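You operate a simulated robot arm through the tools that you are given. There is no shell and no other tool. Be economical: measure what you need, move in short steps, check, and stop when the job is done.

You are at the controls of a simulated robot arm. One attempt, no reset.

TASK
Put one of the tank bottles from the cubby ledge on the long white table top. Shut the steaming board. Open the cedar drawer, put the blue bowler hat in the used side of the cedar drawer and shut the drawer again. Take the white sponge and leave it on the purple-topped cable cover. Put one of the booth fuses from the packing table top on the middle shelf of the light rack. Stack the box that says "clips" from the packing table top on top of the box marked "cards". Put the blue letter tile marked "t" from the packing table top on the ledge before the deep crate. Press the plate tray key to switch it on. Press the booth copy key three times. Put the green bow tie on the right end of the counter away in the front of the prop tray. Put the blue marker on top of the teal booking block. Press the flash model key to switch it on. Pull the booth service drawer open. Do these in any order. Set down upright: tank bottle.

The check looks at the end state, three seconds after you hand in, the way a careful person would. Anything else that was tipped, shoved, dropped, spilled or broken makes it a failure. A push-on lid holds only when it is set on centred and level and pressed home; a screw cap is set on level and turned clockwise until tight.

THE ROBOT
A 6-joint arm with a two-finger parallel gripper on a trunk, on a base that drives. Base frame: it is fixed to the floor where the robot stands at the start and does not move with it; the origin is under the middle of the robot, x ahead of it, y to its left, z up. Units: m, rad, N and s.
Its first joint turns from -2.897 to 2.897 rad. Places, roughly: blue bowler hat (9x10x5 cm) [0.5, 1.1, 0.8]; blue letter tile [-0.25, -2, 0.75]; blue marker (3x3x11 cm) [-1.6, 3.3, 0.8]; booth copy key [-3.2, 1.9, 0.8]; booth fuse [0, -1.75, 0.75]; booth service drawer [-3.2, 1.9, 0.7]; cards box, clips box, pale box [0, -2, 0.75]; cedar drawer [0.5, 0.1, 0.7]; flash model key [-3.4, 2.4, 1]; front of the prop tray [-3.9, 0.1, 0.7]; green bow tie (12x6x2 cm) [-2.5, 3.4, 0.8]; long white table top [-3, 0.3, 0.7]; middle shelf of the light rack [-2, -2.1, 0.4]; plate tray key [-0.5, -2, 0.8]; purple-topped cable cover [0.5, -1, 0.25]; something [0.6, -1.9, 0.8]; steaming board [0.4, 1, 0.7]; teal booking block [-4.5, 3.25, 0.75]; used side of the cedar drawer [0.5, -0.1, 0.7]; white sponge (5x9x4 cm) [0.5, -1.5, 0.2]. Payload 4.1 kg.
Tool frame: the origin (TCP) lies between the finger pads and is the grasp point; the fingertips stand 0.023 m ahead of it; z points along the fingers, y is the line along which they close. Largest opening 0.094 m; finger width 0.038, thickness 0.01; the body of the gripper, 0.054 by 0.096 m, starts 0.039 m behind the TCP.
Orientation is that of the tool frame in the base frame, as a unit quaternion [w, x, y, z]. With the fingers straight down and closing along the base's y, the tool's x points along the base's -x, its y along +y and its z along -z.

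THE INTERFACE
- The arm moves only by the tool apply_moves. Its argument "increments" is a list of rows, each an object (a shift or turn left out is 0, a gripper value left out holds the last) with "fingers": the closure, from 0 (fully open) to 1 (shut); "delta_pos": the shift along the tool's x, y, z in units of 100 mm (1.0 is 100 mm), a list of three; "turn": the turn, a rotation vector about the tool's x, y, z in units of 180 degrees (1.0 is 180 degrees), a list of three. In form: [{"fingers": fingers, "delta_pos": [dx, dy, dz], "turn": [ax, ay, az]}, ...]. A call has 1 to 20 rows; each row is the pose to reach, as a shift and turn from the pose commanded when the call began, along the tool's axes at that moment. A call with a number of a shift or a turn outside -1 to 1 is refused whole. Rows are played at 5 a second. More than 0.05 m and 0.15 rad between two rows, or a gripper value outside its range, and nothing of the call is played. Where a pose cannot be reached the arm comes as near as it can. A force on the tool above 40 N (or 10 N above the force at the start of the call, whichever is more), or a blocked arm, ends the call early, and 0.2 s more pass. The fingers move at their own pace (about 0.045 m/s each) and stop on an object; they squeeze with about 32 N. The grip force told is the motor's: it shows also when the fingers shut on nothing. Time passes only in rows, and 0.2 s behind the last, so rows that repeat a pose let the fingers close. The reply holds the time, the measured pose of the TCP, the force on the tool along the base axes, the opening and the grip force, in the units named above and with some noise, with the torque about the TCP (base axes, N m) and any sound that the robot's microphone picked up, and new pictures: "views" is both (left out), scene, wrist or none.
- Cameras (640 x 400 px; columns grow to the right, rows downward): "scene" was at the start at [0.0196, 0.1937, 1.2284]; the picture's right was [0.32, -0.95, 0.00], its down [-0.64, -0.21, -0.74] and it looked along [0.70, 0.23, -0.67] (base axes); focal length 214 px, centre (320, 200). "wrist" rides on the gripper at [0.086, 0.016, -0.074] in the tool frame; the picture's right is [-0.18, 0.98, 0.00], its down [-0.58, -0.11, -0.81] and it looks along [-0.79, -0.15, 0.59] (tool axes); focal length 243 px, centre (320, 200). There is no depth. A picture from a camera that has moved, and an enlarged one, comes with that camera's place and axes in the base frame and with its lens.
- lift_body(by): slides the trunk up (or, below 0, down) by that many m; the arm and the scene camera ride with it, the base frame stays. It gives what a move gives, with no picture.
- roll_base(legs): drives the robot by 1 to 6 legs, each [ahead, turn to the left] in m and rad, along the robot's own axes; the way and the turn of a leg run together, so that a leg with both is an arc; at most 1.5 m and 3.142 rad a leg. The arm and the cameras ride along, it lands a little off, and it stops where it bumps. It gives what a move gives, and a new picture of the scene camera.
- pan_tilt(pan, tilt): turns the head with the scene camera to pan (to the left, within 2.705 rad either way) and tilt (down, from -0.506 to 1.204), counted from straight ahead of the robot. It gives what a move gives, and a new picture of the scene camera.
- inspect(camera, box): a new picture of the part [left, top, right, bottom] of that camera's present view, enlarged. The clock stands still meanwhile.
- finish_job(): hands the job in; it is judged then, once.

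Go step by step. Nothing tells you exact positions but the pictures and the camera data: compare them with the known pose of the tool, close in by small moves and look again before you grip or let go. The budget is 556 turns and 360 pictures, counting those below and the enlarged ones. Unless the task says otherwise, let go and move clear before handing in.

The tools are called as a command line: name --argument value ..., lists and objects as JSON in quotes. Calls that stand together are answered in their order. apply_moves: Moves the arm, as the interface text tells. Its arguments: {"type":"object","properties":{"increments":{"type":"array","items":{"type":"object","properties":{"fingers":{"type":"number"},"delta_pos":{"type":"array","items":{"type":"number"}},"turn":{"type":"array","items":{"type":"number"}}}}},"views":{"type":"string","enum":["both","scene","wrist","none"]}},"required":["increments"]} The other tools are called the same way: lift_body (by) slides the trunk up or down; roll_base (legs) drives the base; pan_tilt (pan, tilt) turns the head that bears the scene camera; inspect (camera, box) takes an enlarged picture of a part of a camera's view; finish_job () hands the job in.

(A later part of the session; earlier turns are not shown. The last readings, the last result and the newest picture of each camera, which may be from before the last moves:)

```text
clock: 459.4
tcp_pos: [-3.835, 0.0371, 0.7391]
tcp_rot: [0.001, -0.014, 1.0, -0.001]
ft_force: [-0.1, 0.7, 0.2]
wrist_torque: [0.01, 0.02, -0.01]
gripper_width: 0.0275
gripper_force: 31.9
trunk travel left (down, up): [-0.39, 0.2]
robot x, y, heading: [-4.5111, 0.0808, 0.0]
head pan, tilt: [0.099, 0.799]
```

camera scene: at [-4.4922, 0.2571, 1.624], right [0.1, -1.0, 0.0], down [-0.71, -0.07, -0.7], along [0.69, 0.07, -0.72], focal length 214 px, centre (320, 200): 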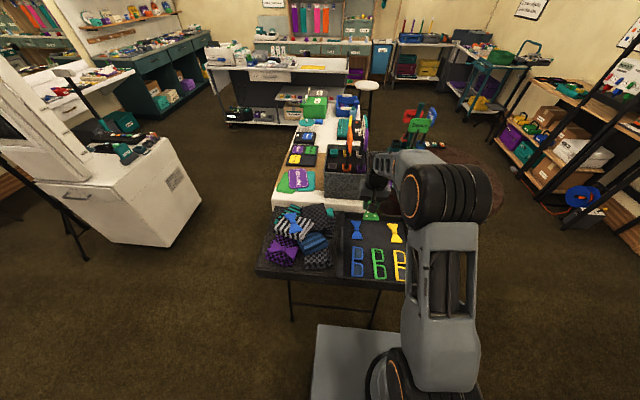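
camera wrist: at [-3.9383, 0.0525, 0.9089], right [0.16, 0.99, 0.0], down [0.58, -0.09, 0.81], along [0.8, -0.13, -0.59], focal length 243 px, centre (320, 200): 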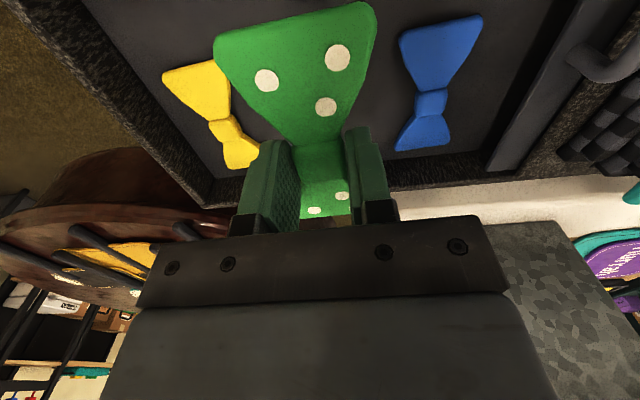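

apply_moves --increments '[{"delta_pos": [0, 0, 0.05]}, {"delta_pos": [0, 0, 0.1]}, {"delta_pos": [0, 0, 0.15]}, {"delta_pos": [0, 0, 0.2]}]' --views "wrist"

```text
clock: 460.4
tcp_pos: [-3.8337, 0.0356, 0.7241]
tcp_rot: [0.004, -0.013, 1.0, -0.001]
ft_force: [-2.3, 0.4, 22.8]
wrist_torque: [0.03, 1.07, -0.01]
gripper_width: 0.0273
gripper_force: 31.7
trunk travel left (down, up): [-0.39, 0.2]
robot x, y, heading: [-4.5105, 0.0848, -0.005]
head pan, tilt: [0.099, 0.799]
camera wrist: at [-3.922, 0.0517, 0.7975], right [0.16, 0.99, 0.0], down [0.58, -0.09, 0.81], along [0.8, -0.13, -0.59], focal length 243 px, centre (320, 200)
```

wrist: 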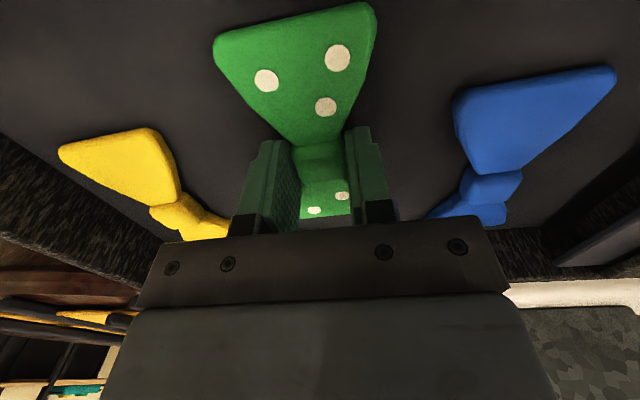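

apply_moves --increments '[{"delta_pos": [0, 0, -0.04], "fingers": 0.35}, {"delta_pos": [0, 0, -0.04], "fingers": 0.35}, {"delta_pos": [0, 0, -0.04], "fingers": 0.35}, {"delta_pos": [0, 0, -0.4]}, {"delta_pos": [0, 0, -0.8]}]' --views "wrist"

lift_body --by 0.2

inspect --camera "wrist" --box '[0, 0, 640, 400]'

```text
clock: 461.6
tcp_pos: [-3.8338, 0.0379, 0.8004]
tcp_rot: [0.0, -0.014, 1.0, 0.0]
ft_force: [0.8, 0.0, 0.2]
wrist_torque: [0.01, -0.03, 0.02]
gripper_width: 0.0612
gripper_force: 0.1
trunk travel left (down, up): [-0.39, 0.2]
robot x, y, heading: [-4.5139, 0.0832, -0.006]
head pan, tilt: [0.099, 0.799]
camera wrist: at [-3.9221, 0.0518, 0.8735], right [0.16, 0.99, 0.0], down [0.58, -0.09, 0.81], along [0.8, -0.13, -0.59], focal length 243 px, centre (320, 200)
```

wrist: 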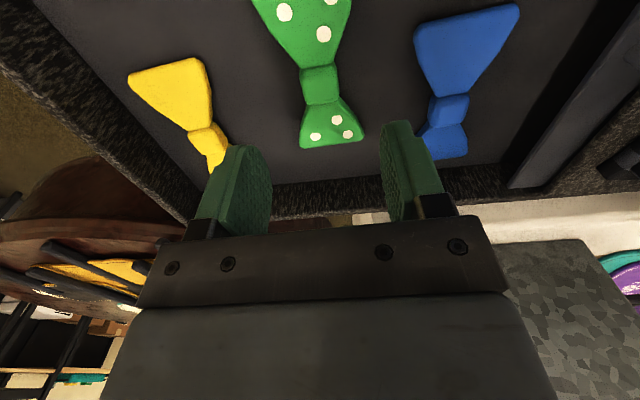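

```text
clock: 463.8
tcp_pos: [-3.8352, 0.0384, 0.9973]
tcp_rot: [0.001, -0.015, 1.0, -0.001]
ft_force: [-0.7, -0.1, 0.0]
wrist_torque: [-0.02, -0.02, -0.02]
gripper_width: 0.0609
gripper_force: 0.0
trunk travel left (down, up): [-0.59, 0.0]
robot x, y, heading: [-4.5124, 0.0782, 0.0]
head pan, tilt: [0.099, 0.799]
```

```text
1.00 times, centred on (320, 200) of wrist
camera zoom: at [-3.9219, 0.0518, 1.0734], right [0.16, 0.99, 0.0], down [0.58, -0.09, 0.81], along [0.8, -0.13, -0.59], focal length 243 px, centre (320, 200)
```

zoom: 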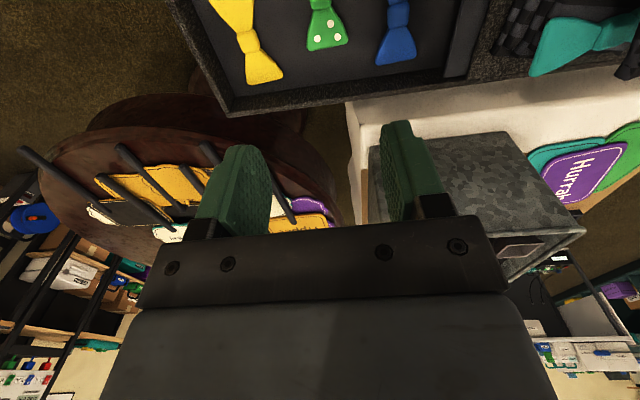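

Bow tie placed. Next the booth service drawer: retract and drive round to face the booth from the east.

apply_moves --increments '[{"delta_pos": [0.45, 0, 0]}, {"delta_pos": [0.9, 0.2, 0], "fingers": 0}, {"delta_pos": [1.0, 0.4, -0.3]}]' --views "none"

roll_base --legs '[[-0.25, 0], [0, 1.57], [1.05, 0], [0, -1.57], [1.3, 0], [0.95, 0]]'

roll_base --legs '[[0, 1.57], [0.75, 0], [0, 1.57]]'

pan_tilt --pan 0.1 --tilt 0.8

```text
clock: 464.6
tcp_pos: [-3.9365, 0.073, 1.0297]
tcp_rot: [0.0, -0.014, 1.0, -0.001]
ft_force: [0.1, 0.2, 0.5]
wrist_torque: [0.0, 0.01, -0.02]
gripper_width: 0.094
gripper_force: 0.0
trunk travel left (down, up): [-0.59, 0.0]
robot x, y, heading: [-4.5149, 0.0808, -0.001]
head pan, tilt: [0.099, 0.799]
```

```text
clock: 489.8
tcp_pos: [-1.9201, 1.1278, 1.0299]
tcp_rot: [0.0, -0.01, 1.0, 0.0]
ft_force: [0.0, -0.4, 0.6]
wrist_torque: [-0.02, 0.03, 0.02]
gripper_width: 0.0936
gripper_force: 0.0
trunk travel left (down, up): [-0.59, 0.0]
robot x, y, heading: [-2.4984, 1.1425, -0.008]
head pan, tilt: [0.099, 0.799]
camera scene: at [-2.475, 1.3186, 1.624], right [0.09, -1.0, 0.0], down [-0.71, -0.06, -0.7], along [0.69, 0.06, -0.72], focal length 214 px, centre (320, 200)
```

scene: 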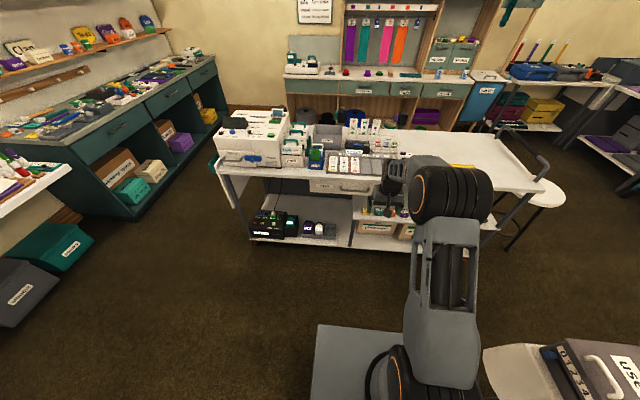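

```text
clock: 501.5
tcp_pos: [-3.0599, 1.9329, 1.0295]
tcp_rot: [-0.001, 1.0, -0.002, -0.002]
ft_force: [-0.2, 0.2, 0.1]
wrist_torque: [0.02, 0.0, 0.01]
gripper_width: 0.094
gripper_force: 0.1
trunk travel left (down, up): [-0.59, 0.0]
robot x, y, heading: [-2.4877, 1.9067, 3.108]
head pan, tilt: [0.099, 0.799]
camera scene: at [-2.5089, 1.7322, 1.624], right [-0.07, 1.0, 0.0], down [0.72, 0.05, -0.7], along [-0.7, -0.05, -0.72], focal length 214 px, centre (320, 200)
```

scene: 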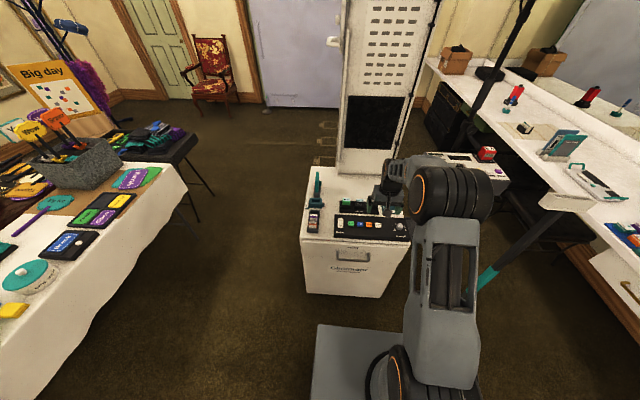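

```text
clock: 502.1
tcp_pos: [-3.0619, 1.9337, 1.0297]
tcp_rot: [0.0, 1.0, -0.002, 0.0]
ft_force: [0.1, -0.3, 0.8]
wrist_torque: [-0.01, -0.03, 0.01]
gripper_width: 0.094
gripper_force: 0.2
trunk travel left (down, up): [-0.59, 0.0]
robot x, y, heading: [-2.4817, 1.9084, 3.108]
head pan, tilt: [0.099, 0.799]
camera scene: at [-2.5089, 1.7323, 1.624], right [-0.07, 1.0, 0.0], down [0.72, 0.05, -0.7], along [-0.7, -0.05, -0.72], focal length 214 px, centre (320, 200)
```

scene: 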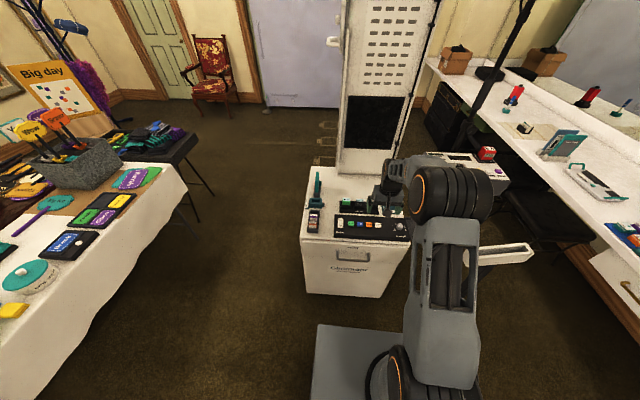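

apply_moves --increments '[{"delta_pos": [0.057, 0, 0], "turn": [0.0275, -0.0275, -0.0275]}, {"delta_pos": [0.114, 0, 0], "turn": [0.055, -0.055, -0.055]}, {"delta_pos": [0.171, 0, 0], "turn": [0.0825, -0.0825, -0.0825]}, {"delta_pos": [0.229, 0, 0], "turn": [0.11, -0.11, -0.11]}, {"delta_pos": [0.286, 0, 0], "turn": [0.1375, -0.1375, -0.1375]}, {"delta_pos": [0.343, 0, 0], "turn": [0.165, -0.165, -0.165]}, {"delta_pos": [0.4, 0, 0], "turn": [0.1925, -0.1925, -0.1925]}, {"delta_pos": [0.457, 0, 0], "turn": [0.22, -0.22, -0.22]}, {"delta_pos": [0.514, 0, 0], "turn": [0.2475, -0.2475, -0.2475]}, {"delta_pos": [0.571, 0, 0], "turn": [0.275, -0.275, -0.275]}, {"delta_pos": [0.629, 0, 0], "turn": [0.3025, -0.3025, -0.3025]}, {"delta_pos": [0.686, 0, 0], "turn": [0.33, -0.33, -0.33]}, {"delta_pos": [0.743, 0, 0], "turn": [0.3575, -0.3575, -0.3575]}, {"delta_pos": [0.8, 0, 0], "turn": [0.385, -0.385, -0.385]}]' --views "none"

lift_body --by -0.25

apply_moves --increments '[{"delta_pos": [0, 0, 0]}]' --views "both"

```text
clock: 505.1
tcp_pos: [-2.9639, 1.8522, 1.0283]
tcp_rot: [0.51, -0.506, -0.492, 0.492]
ft_force: [-0.5, 0.0, -0.2]
wrist_torque: [0.03, 0.0, 0.01]
gripper_width: 0.0938
gripper_force: 0.0
out of reach, approached as far as the arm can: row 12, 13, 14
trunk travel left (down, up): [-0.59, 0.0]
robot x, y, heading: [-2.4818, 1.9088, 3.112]
head pan, tilt: [0.099, 0.799]
```

```text
clock: 507.7
tcp_pos: [-2.9645, 1.8522, 0.7797]
tcp_rot: [0.509, -0.508, -0.491, 0.492]
ft_force: [0.0, 0.1, 0.0]
wrist_torque: [0.01, 0.0, 0.01]
gripper_width: 0.0944
gripper_force: 0.0
trunk travel left (down, up): [-0.34, 0.25]
robot x, y, heading: [-2.4831, 1.9064, 3.104]
head pan, tilt: [0.099, 0.799]
```

```text
clock: 508.1
tcp_pos: [-2.9641, 1.8518, 0.7785]
tcp_rot: [0.509, -0.508, -0.492, 0.491]
ft_force: [0.0, -0.6, -0.4]
wrist_torque: [0.0, -0.01, 0.0]
gripper_width: 0.0939
gripper_force: 0.1
trunk travel left (down, up): [-0.34, 0.25]
robot x, y, heading: [-2.4851, 1.9064, 3.105]
head pan, tilt: [0.099, 0.799]
camera scene: at [-2.5088, 1.7323, 1.3741], right [-0.07, 1.0, 0.0], down [0.72, 0.05, -0.7], along [-0.7, -0.05, -0.72], focal length 214 px, centre (320, 200)
camera wrist: at [-2.8874, 1.9361, 0.7626], right [-0.01, -0.18, -0.98], down [0.79, -0.61, 0.11], along [-0.62, -0.77, 0.15], focal length 243 px, centre (320, 200)
```

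scene: 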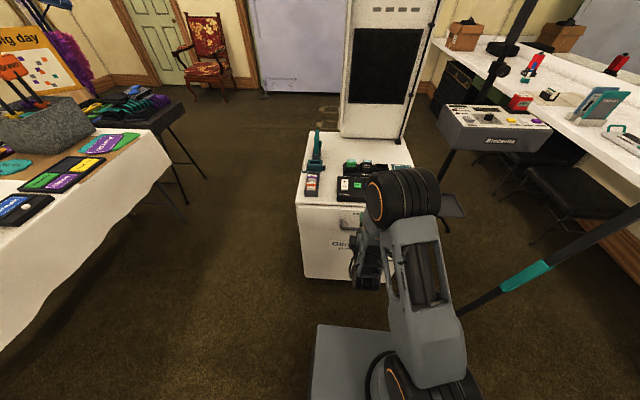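
wrist: 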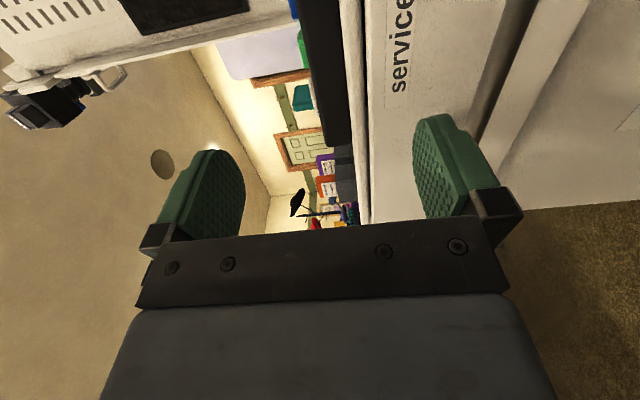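

lift_body --by -0.1

apply_moves --increments '[{"delta_pos": [0, 0, 0]}]' --views "wrist"

```text
clock: 509.4
tcp_pos: [-2.9652, 1.8516, 0.6774]
tcp_rot: [0.509, -0.508, -0.491, 0.492]
ft_force: [0.0, -0.9, 0.4]
wrist_torque: [0.0, 0.01, 0.02]
gripper_width: 0.0939
gripper_force: 0.0
trunk travel left (down, up): [-0.24, 0.35]
robot x, y, heading: [-2.4845, 1.9063, 3.11]
head pan, tilt: [0.099, 0.799]
```

```text
clock: 509.8
tcp_pos: [-2.965, 1.8521, 0.6791]
tcp_rot: [0.509, -0.507, -0.492, 0.491]
ft_force: [0.6, -0.3, -0.1]
wrist_torque: [0.05, -0.03, 0.02]
gripper_width: 0.0939
gripper_force: 0.0
trunk travel left (down, up): [-0.24, 0.35]
robot x, y, heading: [-2.4864, 1.9095, 3.104]
head pan, tilt: [0.099, 0.799]
camera wrist: at [-2.8874, 1.9361, 0.6627], right [-0.01, -0.18, -0.98], down [0.79, -0.61, 0.11], along [-0.62, -0.77, 0.15], focal length 243 px, centre (320, 200)
```

wrist: 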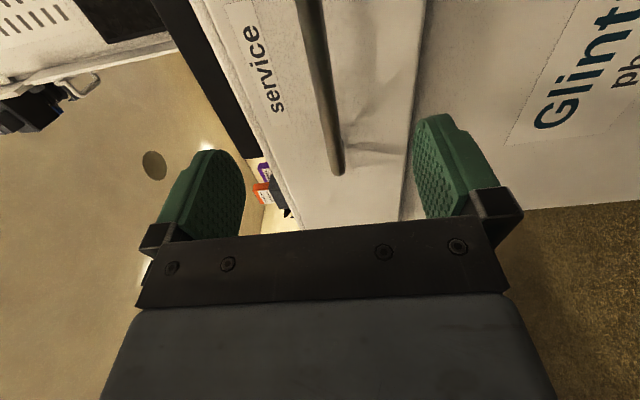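

apply_moves --increments '[{"delta_pos": [0, 0, 0.25]}, {"delta_pos": [0, 0, 0.45]}]' --views "wrist"

```text
clock: 510.4
tcp_pos: [-3.0066, 1.8436, 0.678]
tcp_rot: [0.511, -0.509, -0.49, 0.49]
ft_force: [0.2, -0.2, -0.3]
wrist_torque: [-0.01, 0.01, -0.02]
gripper_width: 0.0939
gripper_force: 0.0
out of reach, approached as far as the arm can: row 1, 2
trunk travel left (down, up): [-0.24, 0.35]
robot x, y, heading: [-2.4793, 1.9062, 3.103]
head pan, tilt: [0.099, 0.799]
camera wrist: at [-2.9293, 1.928, 0.6624], right [-0.01, -0.18, -0.98], down [0.78, -0.61, 0.11], along [-0.62, -0.77, 0.15], focal length 243 px, centre (320, 200)
```

wrist: 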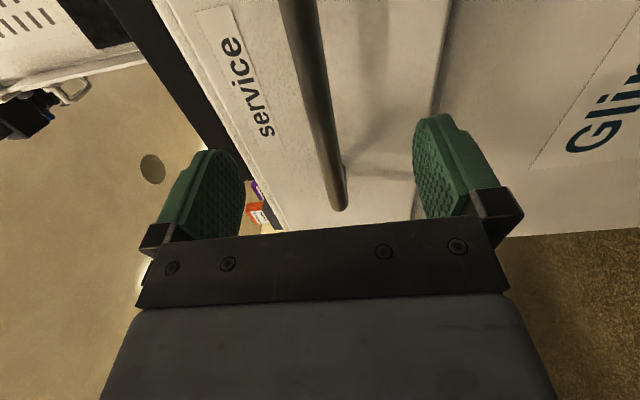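

apply_moves --increments '[{"delta_pos": [0, 0, 0.12]}, {"delta_pos": [0, 0, 0.2]}]' --views "wrist"

```text
clock: 511.0
tcp_pos: [-3.0256, 1.8394, 0.6784]
tcp_rot: [0.511, -0.509, -0.49, 0.489]
ft_force: [-0.4, 0.1, -0.7]
wrist_torque: [-0.02, 0.01, -0.02]
gripper_width: 0.094
gripper_force: 0.0
out of reach, approached as far as the arm can: row 2
trunk travel left (down, up): [-0.24, 0.35]
robot x, y, heading: [-2.4818, 1.9028, 3.106]
head pan, tilt: [0.099, 0.799]
camera wrist: at [-2.9482, 1.9237, 0.6625], right [-0.01, -0.18, -0.98], down [0.78, -0.61, 0.11], along [-0.62, -0.77, 0.15], focal length 243 px, centre (320, 200)
```

wrist: 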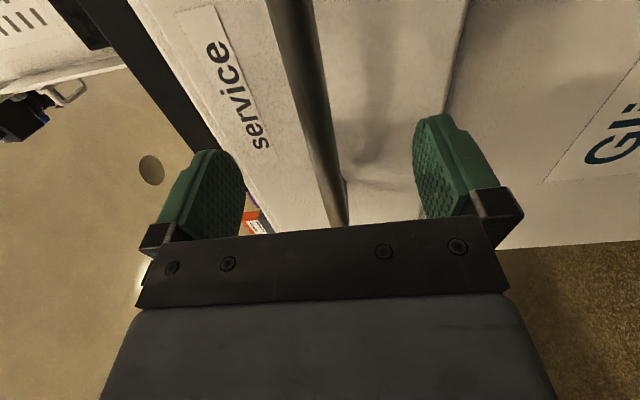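

apply_moves --increments '[{"delta_pos": [0.25, 0.02, 0.03]}, {"delta_pos": [0.25, 0.02, 0.03], "fingers": 1}, {"delta_pos": [0.25, 0.02, 0.03], "fingers": 1}, {"delta_pos": [0.25, 0.02, 0.03], "fingers": 1}, {"delta_pos": [0.25, 0.02, 0.03], "fingers": 1}, {"delta_pos": [0.25, 0.02, 0.03], "fingers": 1}]' --views "wrist"

```text
clock: 512.4
tcp_pos: [-3.0217, 1.8392, 0.6758]
tcp_rot: [-0.508, 0.511, 0.493, -0.488]
ft_force: [-2.5, -14.6, -19.7]
wrist_torque: [-0.57, -0.19, 0.2]
gripper_width: 0.0127
gripper_force: 30.2
out of reach, approached as far as the arm can: row 1, 2, 3, 4, 5, 6
trunk travel left (down, up): [-0.24, 0.35]
robot x, y, heading: [-2.4835, 1.9018, 3.115]
head pan, tilt: [0.099, 0.799]
camera wrist: at [-2.9447, 1.924, 0.6597], right [0.0, -0.18, -0.98], down [0.78, -0.61, 0.11], along [-0.62, -0.77, 0.14], focal length 243 px, centre (320, 200)
```

wrist: 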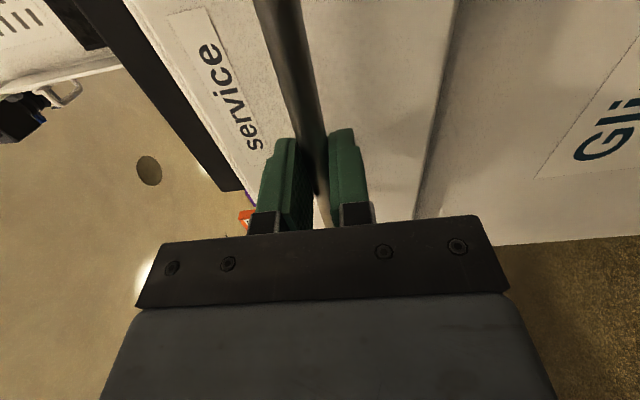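

Gripped. Pull by backing the base.

roll_base --legs '[[-0.2, 0]]'

```text
clock: 514.0
tcp_pos: [-2.8289, 1.838, 0.6754]
tcp_rot: [-0.512, 0.514, 0.489, -0.484]
ft_force: [-1.3, 8.1, -35.3]
wrist_torque: [-0.14, -0.32, -0.36]
gripper_width: 0.0125
gripper_force: 45.1
trunk travel left (down, up): [-0.24, 0.35]
robot x, y, heading: [-2.2954, 1.899, 3.103]
head pan, tilt: [0.099, 0.799]
camera scene: at [-2.3175, 1.7259, 1.2739], right [-0.06, 1.0, 0.0], down [0.72, 0.04, -0.7], along [-0.69, -0.04, -0.72], focal length 214 px, centre (320, 200)
```

scene: 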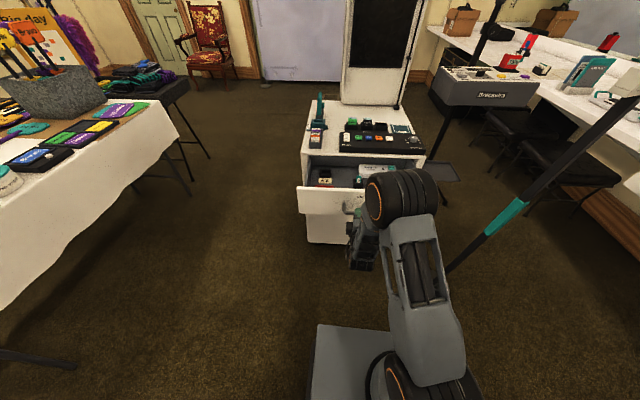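

roll_base --legs '[[-0.06, 0]]'

apply_moves --increments '[{"fingers": 0}, {"fingers": 0}, {"fingers": 0}, {"fingers": 0}, {"fingers": 0}]' --views "none"

roll_base --legs '[[-0.15, 0]]'

```text
clock: 515.0
tcp_pos: [-2.7674, 1.839, 0.6753]
tcp_rot: [-0.512, 0.516, 0.489, -0.482]
ft_force: [-1.8, 19.5, -15.8]
wrist_torque: [-0.03, -0.21, -0.17]
gripper_width: 0.0127
gripper_force: 44.7
trunk travel left (down, up): [-0.24, 0.35]
robot x, y, heading: [-2.2261, 1.8943, 3.099]
head pan, tilt: [0.099, 0.799]
camera scene: at [-2.2562, 1.7246, 1.2741], right [-0.06, 1.0, 0.0], down [0.72, 0.04, -0.7], along [-0.7, -0.04, -0.72], focal length 214 px, centre (320, 200)
```

scene: 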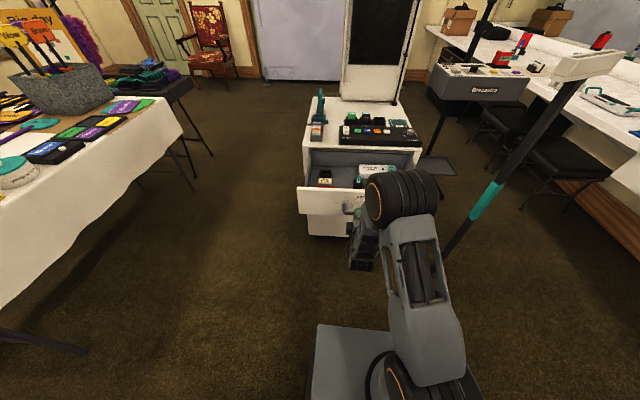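

```text
clock: 516.2
tcp_pos: [-2.7672, 1.8378, 0.6752]
tcp_rot: [-0.512, 0.515, 0.489, -0.483]
ft_force: [1.0, 0.2, 0.4]
wrist_torque: [0.0, 0.0, -0.04]
gripper_width: 0.094
gripper_force: 0.0
trunk travel left (down, up): [-0.24, 0.35]
robot x, y, heading: [-2.2299, 1.8962, 3.097]
head pan, tilt: [0.099, 0.799]
```

```text
clock: 517.5
tcp_pos: [-2.6184, 1.8307, 0.6759]
tcp_rot: [-0.511, 0.515, 0.489, -0.484]
ft_force: [-0.3, 0.5, 1.3]
wrist_torque: [0.0, 0.02, -0.01]
gripper_width: 0.094
gripper_force: 0.1
trunk travel left (down, up): [-0.24, 0.35]
robot x, y, heading: [-2.0777, 1.8881, 3.101]
head pan, tilt: [0.099, 0.799]
camera scene: at [-2.1059, 1.7173, 1.274], right [-0.06, 1.0, 0.0], down [0.72, 0.04, -0.7], along [-0.7, -0.04, -0.72], focal length 214 px, centre (320, 200)
```

scene: 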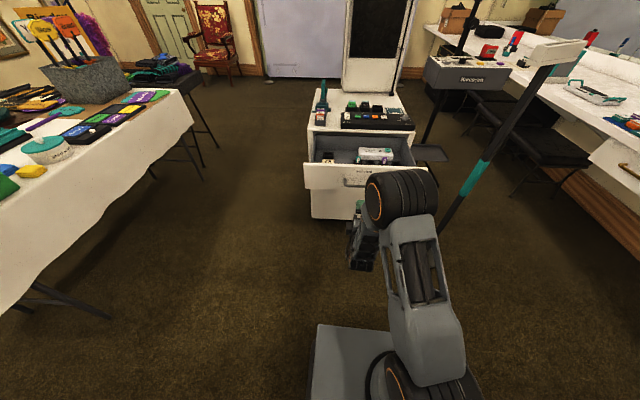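

Drawer is open. Restore the arm to tool-down, then drive to the packing area.

lift_body --by 0.25

apply_moves --increments '[{"turn": [-0.0275, 0.0275, 0.0275]}, {"turn": [-0.055, 0.055, 0.055]}, {"turn": [-0.0825, 0.0825, 0.0825]}, {"turn": [-0.11, 0.11, 0.11]}, {"turn": [-0.1375, 0.1375, 0.1375]}, {"turn": [-0.165, 0.165, 0.165]}, {"turn": [-0.1925, 0.1925, 0.1925]}, {"turn": [-0.22, 0.22, 0.22]}, {"turn": [-0.2475, 0.2475, 0.2475]}, {"turn": [-0.275, 0.275, 0.275]}, {"turn": [-0.3025, 0.3025, 0.3025]}, {"turn": [-0.33, 0.33, 0.33]}, {"turn": [-0.3575, 0.3575, 0.3575]}, {"turn": [-0.385, 0.385, 0.385]}]' --views "none"

roll_base --legs '[[-0.14, 0], [0, 1.61], [1.4, 0], [0.8, 0]]'

pan_tilt --pan 0.4 --tilt 0.4

```text
clock: 520.1
tcp_pos: [-2.6177, 1.8303, 0.9261]
tcp_rot: [-0.511, 0.516, 0.488, -0.484]
ft_force: [0.6, 0.5, 0.1]
wrist_torque: [-0.01, 0.0, 0.0]
gripper_width: 0.094
gripper_force: 0.0
trunk travel left (down, up): [-0.49, 0.1]
robot x, y, heading: [-2.0784, 1.8937, 3.105]
head pan, tilt: [0.099, 0.799]
```

```text
clock: 523.1
tcp_pos: [-2.618, 1.8304, 0.9249]
tcp_rot: [0.0, 1.0, -0.026, 0.005]
ft_force: [0.3, -0.1, -0.4]
wrist_torque: [0.01, -0.02, 0.05]
gripper_width: 0.0941
gripper_force: 0.0
trunk travel left (down, up): [-0.49, 0.1]
robot x, y, heading: [-2.0781, 1.8888, 3.098]
head pan, tilt: [0.099, 0.799]
```

```text
clock: 538.9
tcp_pos: [-1.8632, -0.8603, 0.9249]
tcp_rot: [-0.004, 0.713, 0.701, 0.003]
ft_force: [-0.5, 0.1, -0.6]
wrist_torque: [0.03, 0.03, -0.02]
gripper_width: 0.094
gripper_force: 0.0
trunk travel left (down, up): [-0.49, 0.1]
robot x, y, heading: [-1.9457, -0.3218, -1.573]
head pan, tilt: [0.099, 0.799]
camera scene: at [-1.7684, -0.3433, 1.524], right [-1.0, -0.1, 0.0], down [-0.07, 0.71, -0.7], along [0.07, -0.69, -0.72], focal length 214 px, centre (320, 200)
```

scene: 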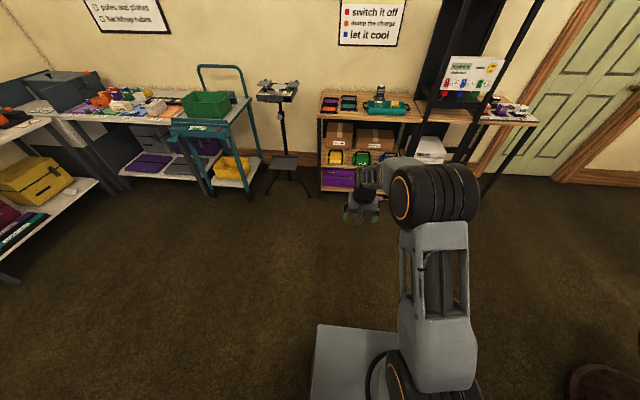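

```text
clock: 539.7
tcp_pos: [-1.864, -0.8598, 0.9259]
tcp_rot: [-0.004, 0.714, 0.701, 0.002]
ft_force: [0.2, 0.4, 0.5]
wrist_torque: [-0.02, 0.01, -0.01]
gripper_width: 0.0939
gripper_force: 0.1
trunk travel left (down, up): [-0.49, 0.1]
robot x, y, heading: [-1.9431, -0.3255, -1.574]
head pan, tilt: [0.4, 0.4]
camera scene: at [-1.7404, -0.3483, 1.5591], right [-0.92, -0.39, 0.0], down [-0.15, 0.36, -0.92], along [0.36, -0.85, -0.39], focal length 214 px, centre (320, 200)
```

scene: 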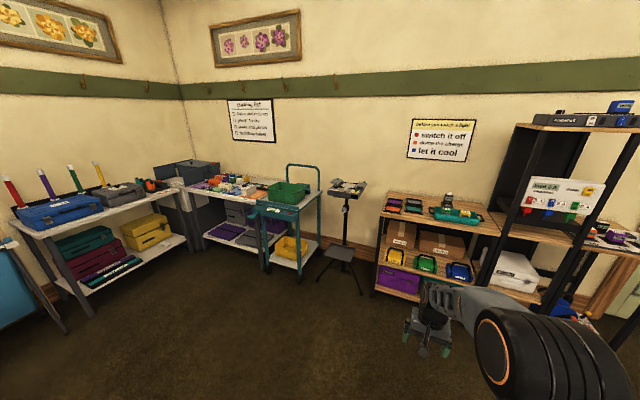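

roll_base --legs '[[0, 1.02], [1.5, 0], [0, -1.02]]'

pan_tilt --pan 0.0 --tilt 0.8

pan_tilt --pan 0.7 --tilt 0.6

```text
clock: 552.3
tcp_pos: [-0.5768, -1.6477, 0.9251]
tcp_rot: [-0.003, 0.708, 0.706, 0.003]
ft_force: [-0.7, 0.7, 0.2]
wrist_torque: [0.0, -0.02, 0.01]
gripper_width: 0.0941
gripper_force: 0.2
trunk travel left (down, up): [-0.49, 0.1]
robot x, y, heading: [-0.6652, -1.1119, -1.561]
head pan, tilt: [0.4, 0.4]
camera scene: at [-0.4617, -1.1345, 1.5592], right [-0.92, -0.4, 0.0], down [-0.16, 0.36, -0.92], along [0.37, -0.84, -0.39], focal length 214 px, centre (320, 200)
```

scene: 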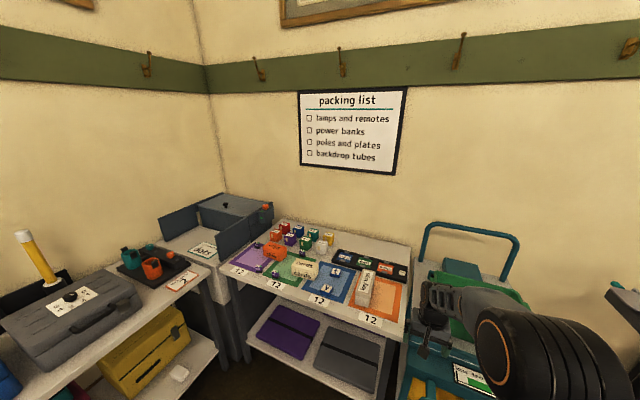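

```text
clock: 553.2
tcp_pos: [-0.578, -1.6471, 0.9255]
tcp_rot: [-0.003, 0.708, 0.706, 0.002]
ft_force: [0.0, -0.2, 0.3]
wrist_torque: [0.01, -0.02, 0.01]
gripper_width: 0.0937
gripper_force: 0.0
trunk travel left (down, up): [-0.49, 0.1]
robot x, y, heading: [-0.6647, -1.1109, -1.555]
head pan, tilt: [0.0, 0.799]
camera scene: at [-0.4975, -1.1303, 1.5241], right [-1.0, -0.01, 0.0], down [-0.01, 0.72, -0.7], along [0.01, -0.7, -0.72], focal length 214 px, centre (320, 200)
```

scene: 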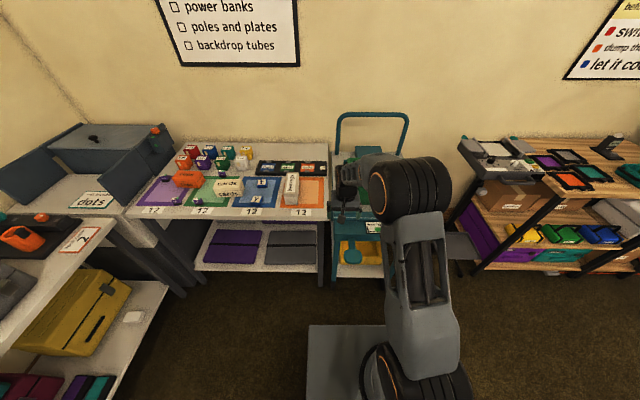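

```text
clock: 554.3
tcp_pos: [-0.577, -1.6475, 0.9246]
tcp_rot: [-0.004, 0.708, 0.706, 0.003]
ft_force: [0.1, 0.9, 0.8]
wrist_torque: [-0.03, 0.0, 0.04]
gripper_width: 0.0937
gripper_force: 0.0
trunk travel left (down, up): [-0.49, 0.1]
robot x, y, heading: [-0.6628, -1.1097, -1.554]
head pan, tilt: [0.7, 0.6]
camera scene: at [-0.4409, -1.1165, 1.5409], right [-0.76, -0.65, 0.0], down [-0.37, 0.43, -0.82], along [0.54, -0.62, -0.57], focal length 214 px, centre (320, 200)
```

scene: 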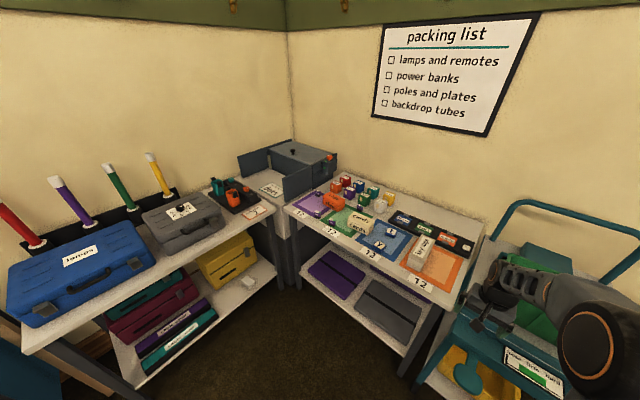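

inspect --camera "scene" --box '[270, 165, 490, 310]'

inspect --camera "scene" --box '[90, 210, 300, 380]'

```text
2.76 times, centred on (380, 238) of scene
camera zoom: at [-0.4409, -1.1165, 1.5409], right [-0.76, -0.65, 0.0], down [-0.37, 0.43, -0.82], along [0.54, -0.62, -0.57], focal length 592 px, centre (154, 97)
```

zoom: 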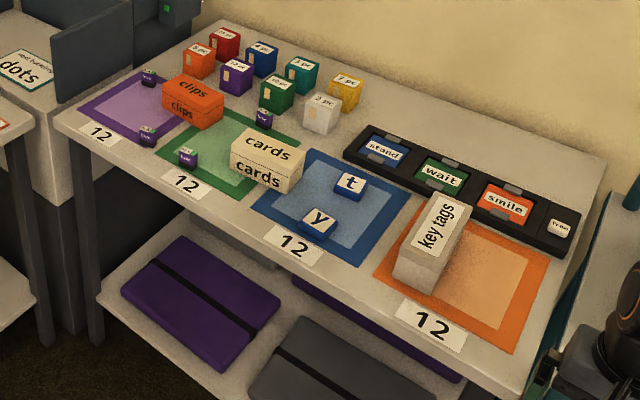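

```text
2.35 times, centred on (195, 295) of scene
camera zoom: at [-0.4409, -1.1165, 1.5409], right [-0.76, -0.65, 0.0], down [-0.37, 0.43, -0.82], along [0.54, -0.62, -0.57], focal length 505 px, centre (614, -24)
```

zoom: 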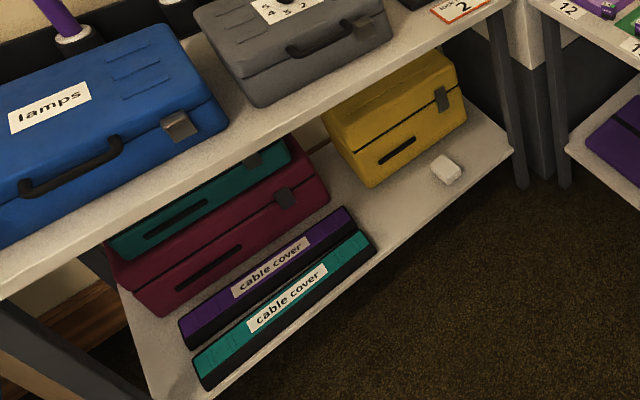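

Everything is identified: clips (orange), cards (cream), the "t" tile, small purple fuses, the plate tray with a white key, cable covers and sponge. Drive in front of the packing table.

roll_base --legs '[[0, 1.275], [0.66, 0], [0, -1.29]]'

pan_tilt --pan 0.1 --tilt 0.9

inspect --camera "scene" --box '[180, 100, 480, 290]'

```text
clock: 560.4
tcp_pos: [0.3972, -1.3444, 0.9262]
tcp_rot: [-0.017, 0.143, 0.99, 0.0]
ft_force: [-5.8, -0.7, 6.8]
wrist_torque: [0.34, -0.04, 0.31]
gripper_width: 0.0929
gripper_force: 0.0
trunk travel left (down, up): [-0.49, 0.1]
robot x, y, heading: [-0.1349, -1.27, -0.288]
head pan, tilt: [0.7, 0.6]
stopped in leg 2: the force on the tool passed its limit (the readings are from after the stop); the commanded pose is now the measured one
camera scene: at [-0.0626, -1.0587, 1.5409], right [0.4, -0.92, 0.0], down [-0.52, -0.23, -0.83], along [0.76, 0.33, -0.56], focal length 214 px, centre (320, 200)
```

scene: 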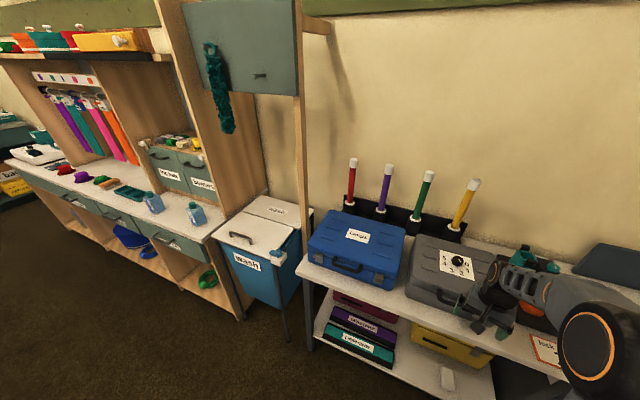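

```text
clock: 561.4
tcp_pos: [0.3982, -1.344, 0.9252]
tcp_rot: [-0.018, 0.144, 0.989, 0.0]
ft_force: [-8.8, 0.2, 6.0]
wrist_torque: [0.28, 0.05, 0.48]
gripper_width: 0.0929
gripper_force: 0.1
trunk travel left (down, up): [-0.49, 0.1]
robot x, y, heading: [-0.1322, -1.2704, -0.287]
head pan, tilt: [0.099, 0.901]
camera scene: at [-0.0695, -1.1082, 1.5162], right [-0.19, -0.98, 0.0], down [-0.77, 0.15, -0.62], along [0.61, -0.12, -0.78], focal length 214 px, centre (320, 200)
```

scene: 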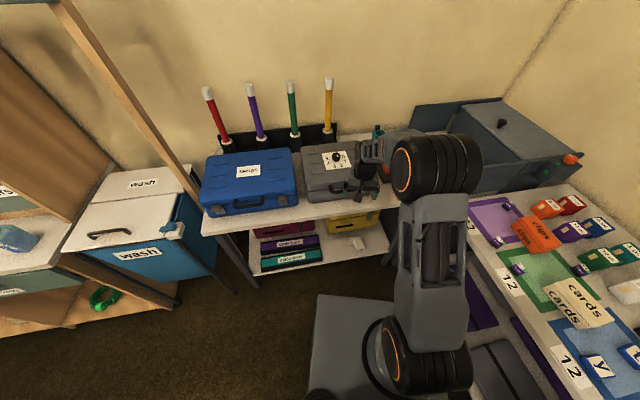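

```text
2.11 times, centred on (330, 195) of scene
camera zoom: at [-0.0695, -1.1082, 1.5162], right [-0.19, -0.98, 0.0], down [-0.77, 0.15, -0.62], along [0.61, -0.12, -0.78], focal length 452 px, centre (299, 210)
```

zoom: 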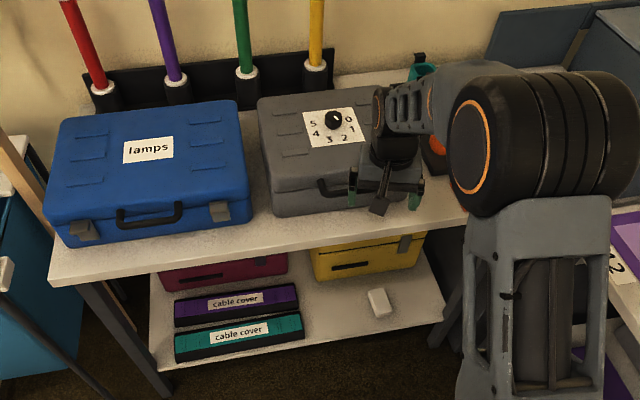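

The gripper touched the grey case on the side bench; back off immediately and raise the arm.

roll_base --legs '[[-0.12, 0]]'

inspect --camera "scene" --box '[180, 100, 480, 290]'

```text
clock: 562.7
tcp_pos: [0.2792, -1.3101, 0.9249]
tcp_rot: [-0.017, 0.145, 0.989, -0.001]
ft_force: [-0.3, 0.2, -0.3]
wrist_torque: [-0.03, 0.0, 0.0]
gripper_width: 0.094
gripper_force: 0.1
trunk travel left (down, up): [-0.49, 0.1]
robot x, y, heading: [-0.2523, -1.2363, -0.289]
head pan, tilt: [0.099, 0.901]
camera scene: at [-0.1863, -1.0732, 1.5161], right [-0.19, -0.98, 0.0], down [-0.77, 0.15, -0.62], along [0.61, -0.12, -0.78], focal length 214 px, centre (320, 200)
```

scene: 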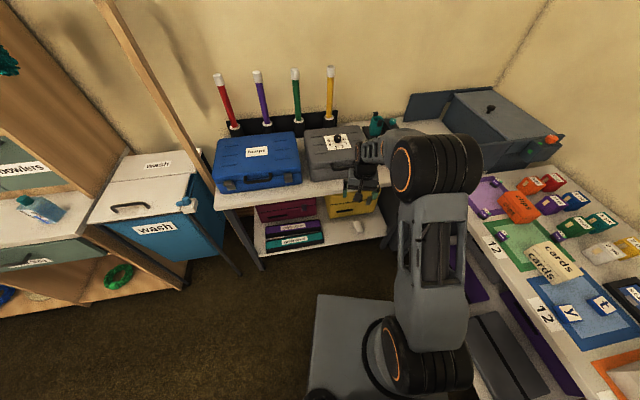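

```text
2.11 times, centred on (330, 195) of scene
camera zoom: at [-0.1863, -1.0732, 1.5161], right [-0.19, -0.98, 0.0], down [-0.77, 0.15, -0.62], along [0.61, -0.12, -0.78], focal length 452 px, centre (299, 210)
```

zoom: 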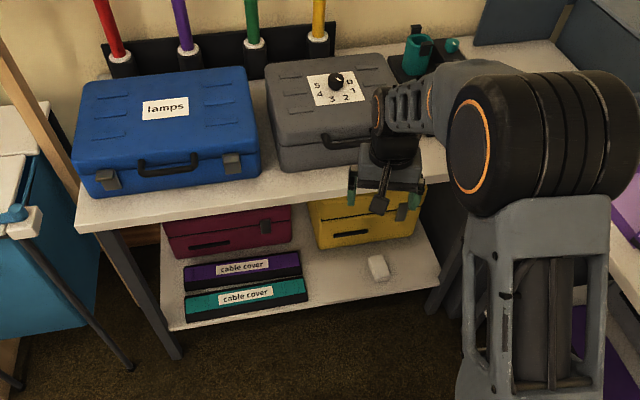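

lift_body --by 0.1

apply_moves --increments '[{"delta_pos": [0.45, 0, 0]}, {"delta_pos": [0.9, 0, 0]}, {"delta_pos": [1.0, 0, 0]}]' --views "none"

roll_base --legs '[[0, -0.38], [0.25, 0], [0, 0.67]]'

pan_tilt --pan 0.1 --tilt 1.0

```text
clock: 564.0
tcp_pos: [0.2813, -1.3103, 1.0242]
tcp_rot: [-0.018, 0.145, 0.989, 0.0]
ft_force: [0.2, -0.4, 0.5]
wrist_torque: [-0.03, -0.02, 0.01]
gripper_width: 0.0941
gripper_force: 0.1
trunk travel left (down, up): [-0.59, 0.0]
robot x, y, heading: [-0.2496, -1.2395, -0.29]
head pan, tilt: [0.099, 0.901]
```

```text
clock: 564.8
tcp_pos: [0.1844, -1.2818, 1.0279]
tcp_rot: [-0.018, 0.145, 0.989, 0.0]
ft_force: [0.2, -0.5, -0.4]
wrist_torque: [0.07, 0.02, -0.01]
gripper_width: 0.0939
gripper_force: 0.0
trunk travel left (down, up): [-0.59, 0.0]
robot x, y, heading: [-0.2539, -1.2377, -0.289]
head pan, tilt: [0.099, 0.901]
```

```text
clock: 569.5
tcp_pos: [0.3763, -1.3146, 1.0263]
tcp_rot: [-0.017, 0.007, 1.0, -0.003]
ft_force: [-0.5, -0.4, -0.4]
wrist_torque: [0.0, 0.0, 0.01]
gripper_width: 0.0939
gripper_force: 0.0
trunk travel left (down, up): [-0.59, 0.0]
robot x, y, heading: [-0.0522, -1.3937, -0.011]
head pan, tilt: [0.099, 0.901]
camera scene: at [-0.0376, -1.2166, 1.6161], right [0.09, -1.0, 0.0], down [-0.78, -0.07, -0.62], along [0.62, 0.05, -0.78], focal length 214 px, centre (320, 200)
```

scene: 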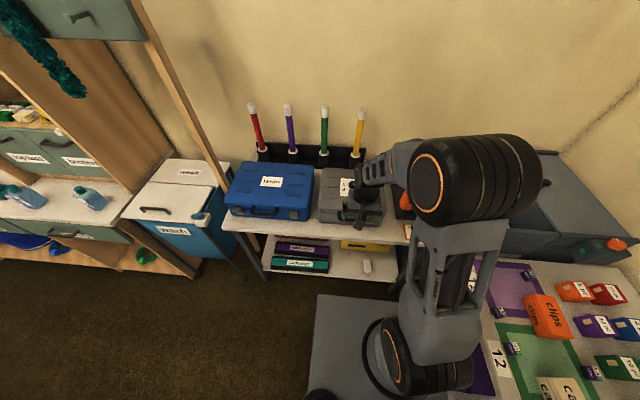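

```text
clock: 570.2
tcp_pos: [0.376, -1.3147, 1.0289]
tcp_rot: [-0.017, 0.007, 1.0, -0.003]
ft_force: [-0.4, 0.4, 1.0]
wrist_torque: [0.0, 0.03, 0.01]
gripper_width: 0.0942
gripper_force: 0.1
trunk travel left (down, up): [-0.59, 0.0]
robot x, y, heading: [-0.0551, -1.3904, -0.008]
head pan, tilt: [0.099, 1.0]
camera scene: at [-0.0433, -1.2173, 1.6089], right [0.09, -1.0, 0.0], down [-0.84, -0.07, -0.54], along [0.54, 0.05, -0.84], focal length 214 px, centre (320, 200)
```

scene: 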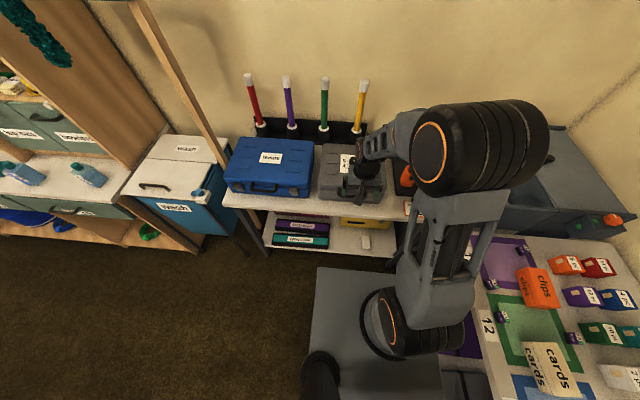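

apply_moves --increments '[{"delta_pos": [0.35, 0, 0]}, {"delta_pos": [0.6, 0, 0]}]' --views "none"

lift_body --by -0.55

apply_moves --increments '[{"delta_pos": [0, -0.3, 0.1], "turn": [0, -0.04, 0]}, {"delta_pos": [0, -0.6, 0.2], "turn": [0, -0.08, 0]}, {"delta_pos": [0, -0.9, 0.3], "turn": [0, -0.12, 0]}, {"delta_pos": [0, -1.0, 0.6], "turn": [0, -0.16, 0]}, {"delta_pos": [0, -1.0, 0.8], "turn": [0, -0.194, 0]}]' --views "both"

```text
clock: 570.8
tcp_pos: [0.3154, -1.3159, 1.0328]
tcp_rot: [-0.017, 0.007, 1.0, -0.002]
ft_force: [-0.2, -0.5, -0.4]
wrist_torque: [0.01, 0.0, 0.03]
gripper_width: 0.0939
gripper_force: 0.0
trunk travel left (down, up): [-0.59, 0.0]
robot x, y, heading: [-0.0505, -1.3903, -0.013]
head pan, tilt: [0.099, 1.0]
```

```text
refused: -0.55 is not a number from -0.4 to 0.4
```

```text
clock: 572.0
tcp_pos: [0.3474, -1.4187, 0.9404]
tcp_rot: [0.283, 0.005, 0.959, -0.004]
ft_force: [0.5, -0.8, -0.5]
wrist_torque: [-0.02, 0.02, 0.0]
gripper_width: 0.094
gripper_force: 0.0
out of reach, approached as far as the arm can: row 3, 4, 5
trunk travel left (down, up): [-0.59, 0.0]
robot x, y, heading: [-0.0548, -1.3902, -0.008]
head pan, tilt: [0.099, 1.0]
camera scene: at [-0.0427, -1.2172, 1.6089], right [0.09, -1.0, 0.0], down [-0.84, -0.07, -0.54], along [0.54, 0.05, -0.84], focal length 214 px, centre (320, 200)
camera wrist: at [0.2342, -1.4, 0.9571], right [0.17, 0.98, 0.09], down [0.05, -0.1, 0.99], along [0.98, -0.16, -0.07], focal length 243 px, centre (320, 200)
```

scene: 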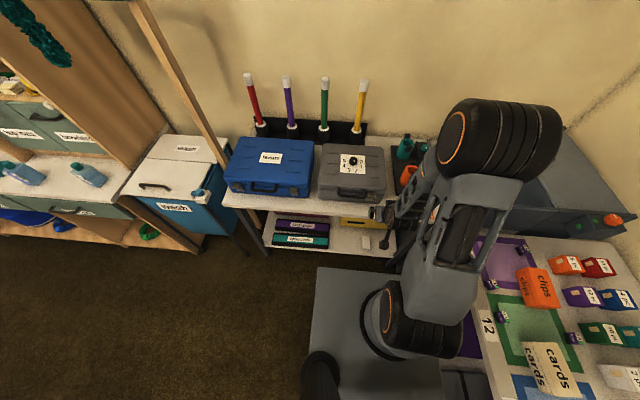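
wrist: 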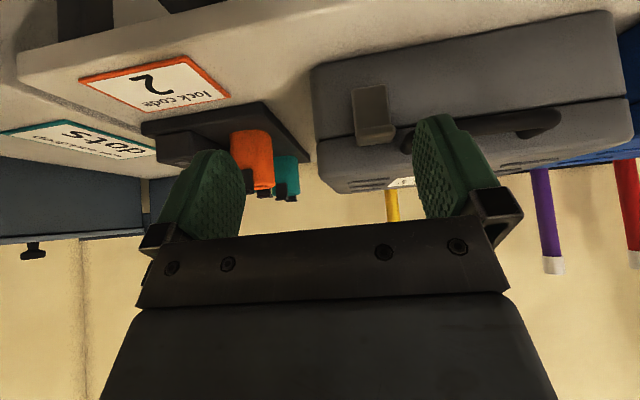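

lift_body --by -0.4

apply_moves --increments '[{"delta_pos": [0, -0.2, 0]}]' --views "both"

```text
clock: 575.8
tcp_pos: [0.3472, -1.418, 0.5427]
tcp_rot: [0.284, 0.005, 0.959, -0.005]
ft_force: [0.3, -1.4, -0.8]
wrist_torque: [-0.03, 0.01, -0.03]
gripper_width: 0.0941
gripper_force: 0.1
trunk travel left (down, up): [-0.19, 0.4]
robot x, y, heading: [-0.0536, -1.3925, -0.008]
head pan, tilt: [0.099, 1.0]
```

```text
clock: 576.2
tcp_pos: [0.346, -1.4366, 0.5423]
tcp_rot: [0.284, 0.005, 0.959, -0.005]
ft_force: [-0.5, -0.5, -0.1]
wrist_torque: [0.01, -0.01, -0.02]
gripper_width: 0.0939
gripper_force: 0.1
trunk travel left (down, up): [-0.19, 0.4]
robot x, y, heading: [-0.0555, -1.3922, -0.008]
head pan, tilt: [0.099, 1.0]
camera scene: at [-0.0433, -1.2172, 1.2089], right [0.09, -1.0, 0.0], down [-0.84, -0.07, -0.54], along [0.54, 0.05, -0.84], focal length 214 px, centre (320, 200)
camera wrist: at [0.2331, -1.4192, 0.558], right [0.17, 0.98, 0.09], down [0.05, -0.1, 0.99], along [0.98, -0.16, -0.07], focal length 243 px, centre (320, 200)
```

scene: 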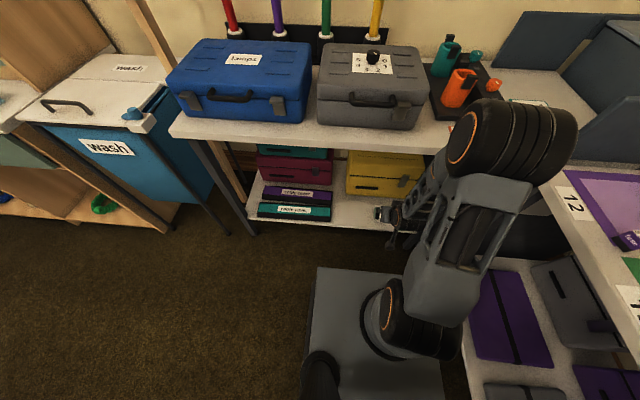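
wrist: 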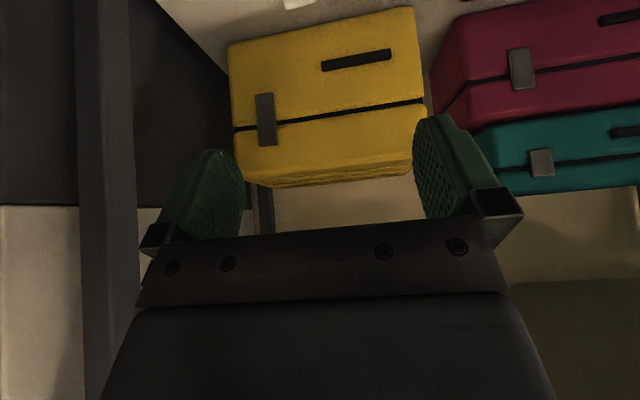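

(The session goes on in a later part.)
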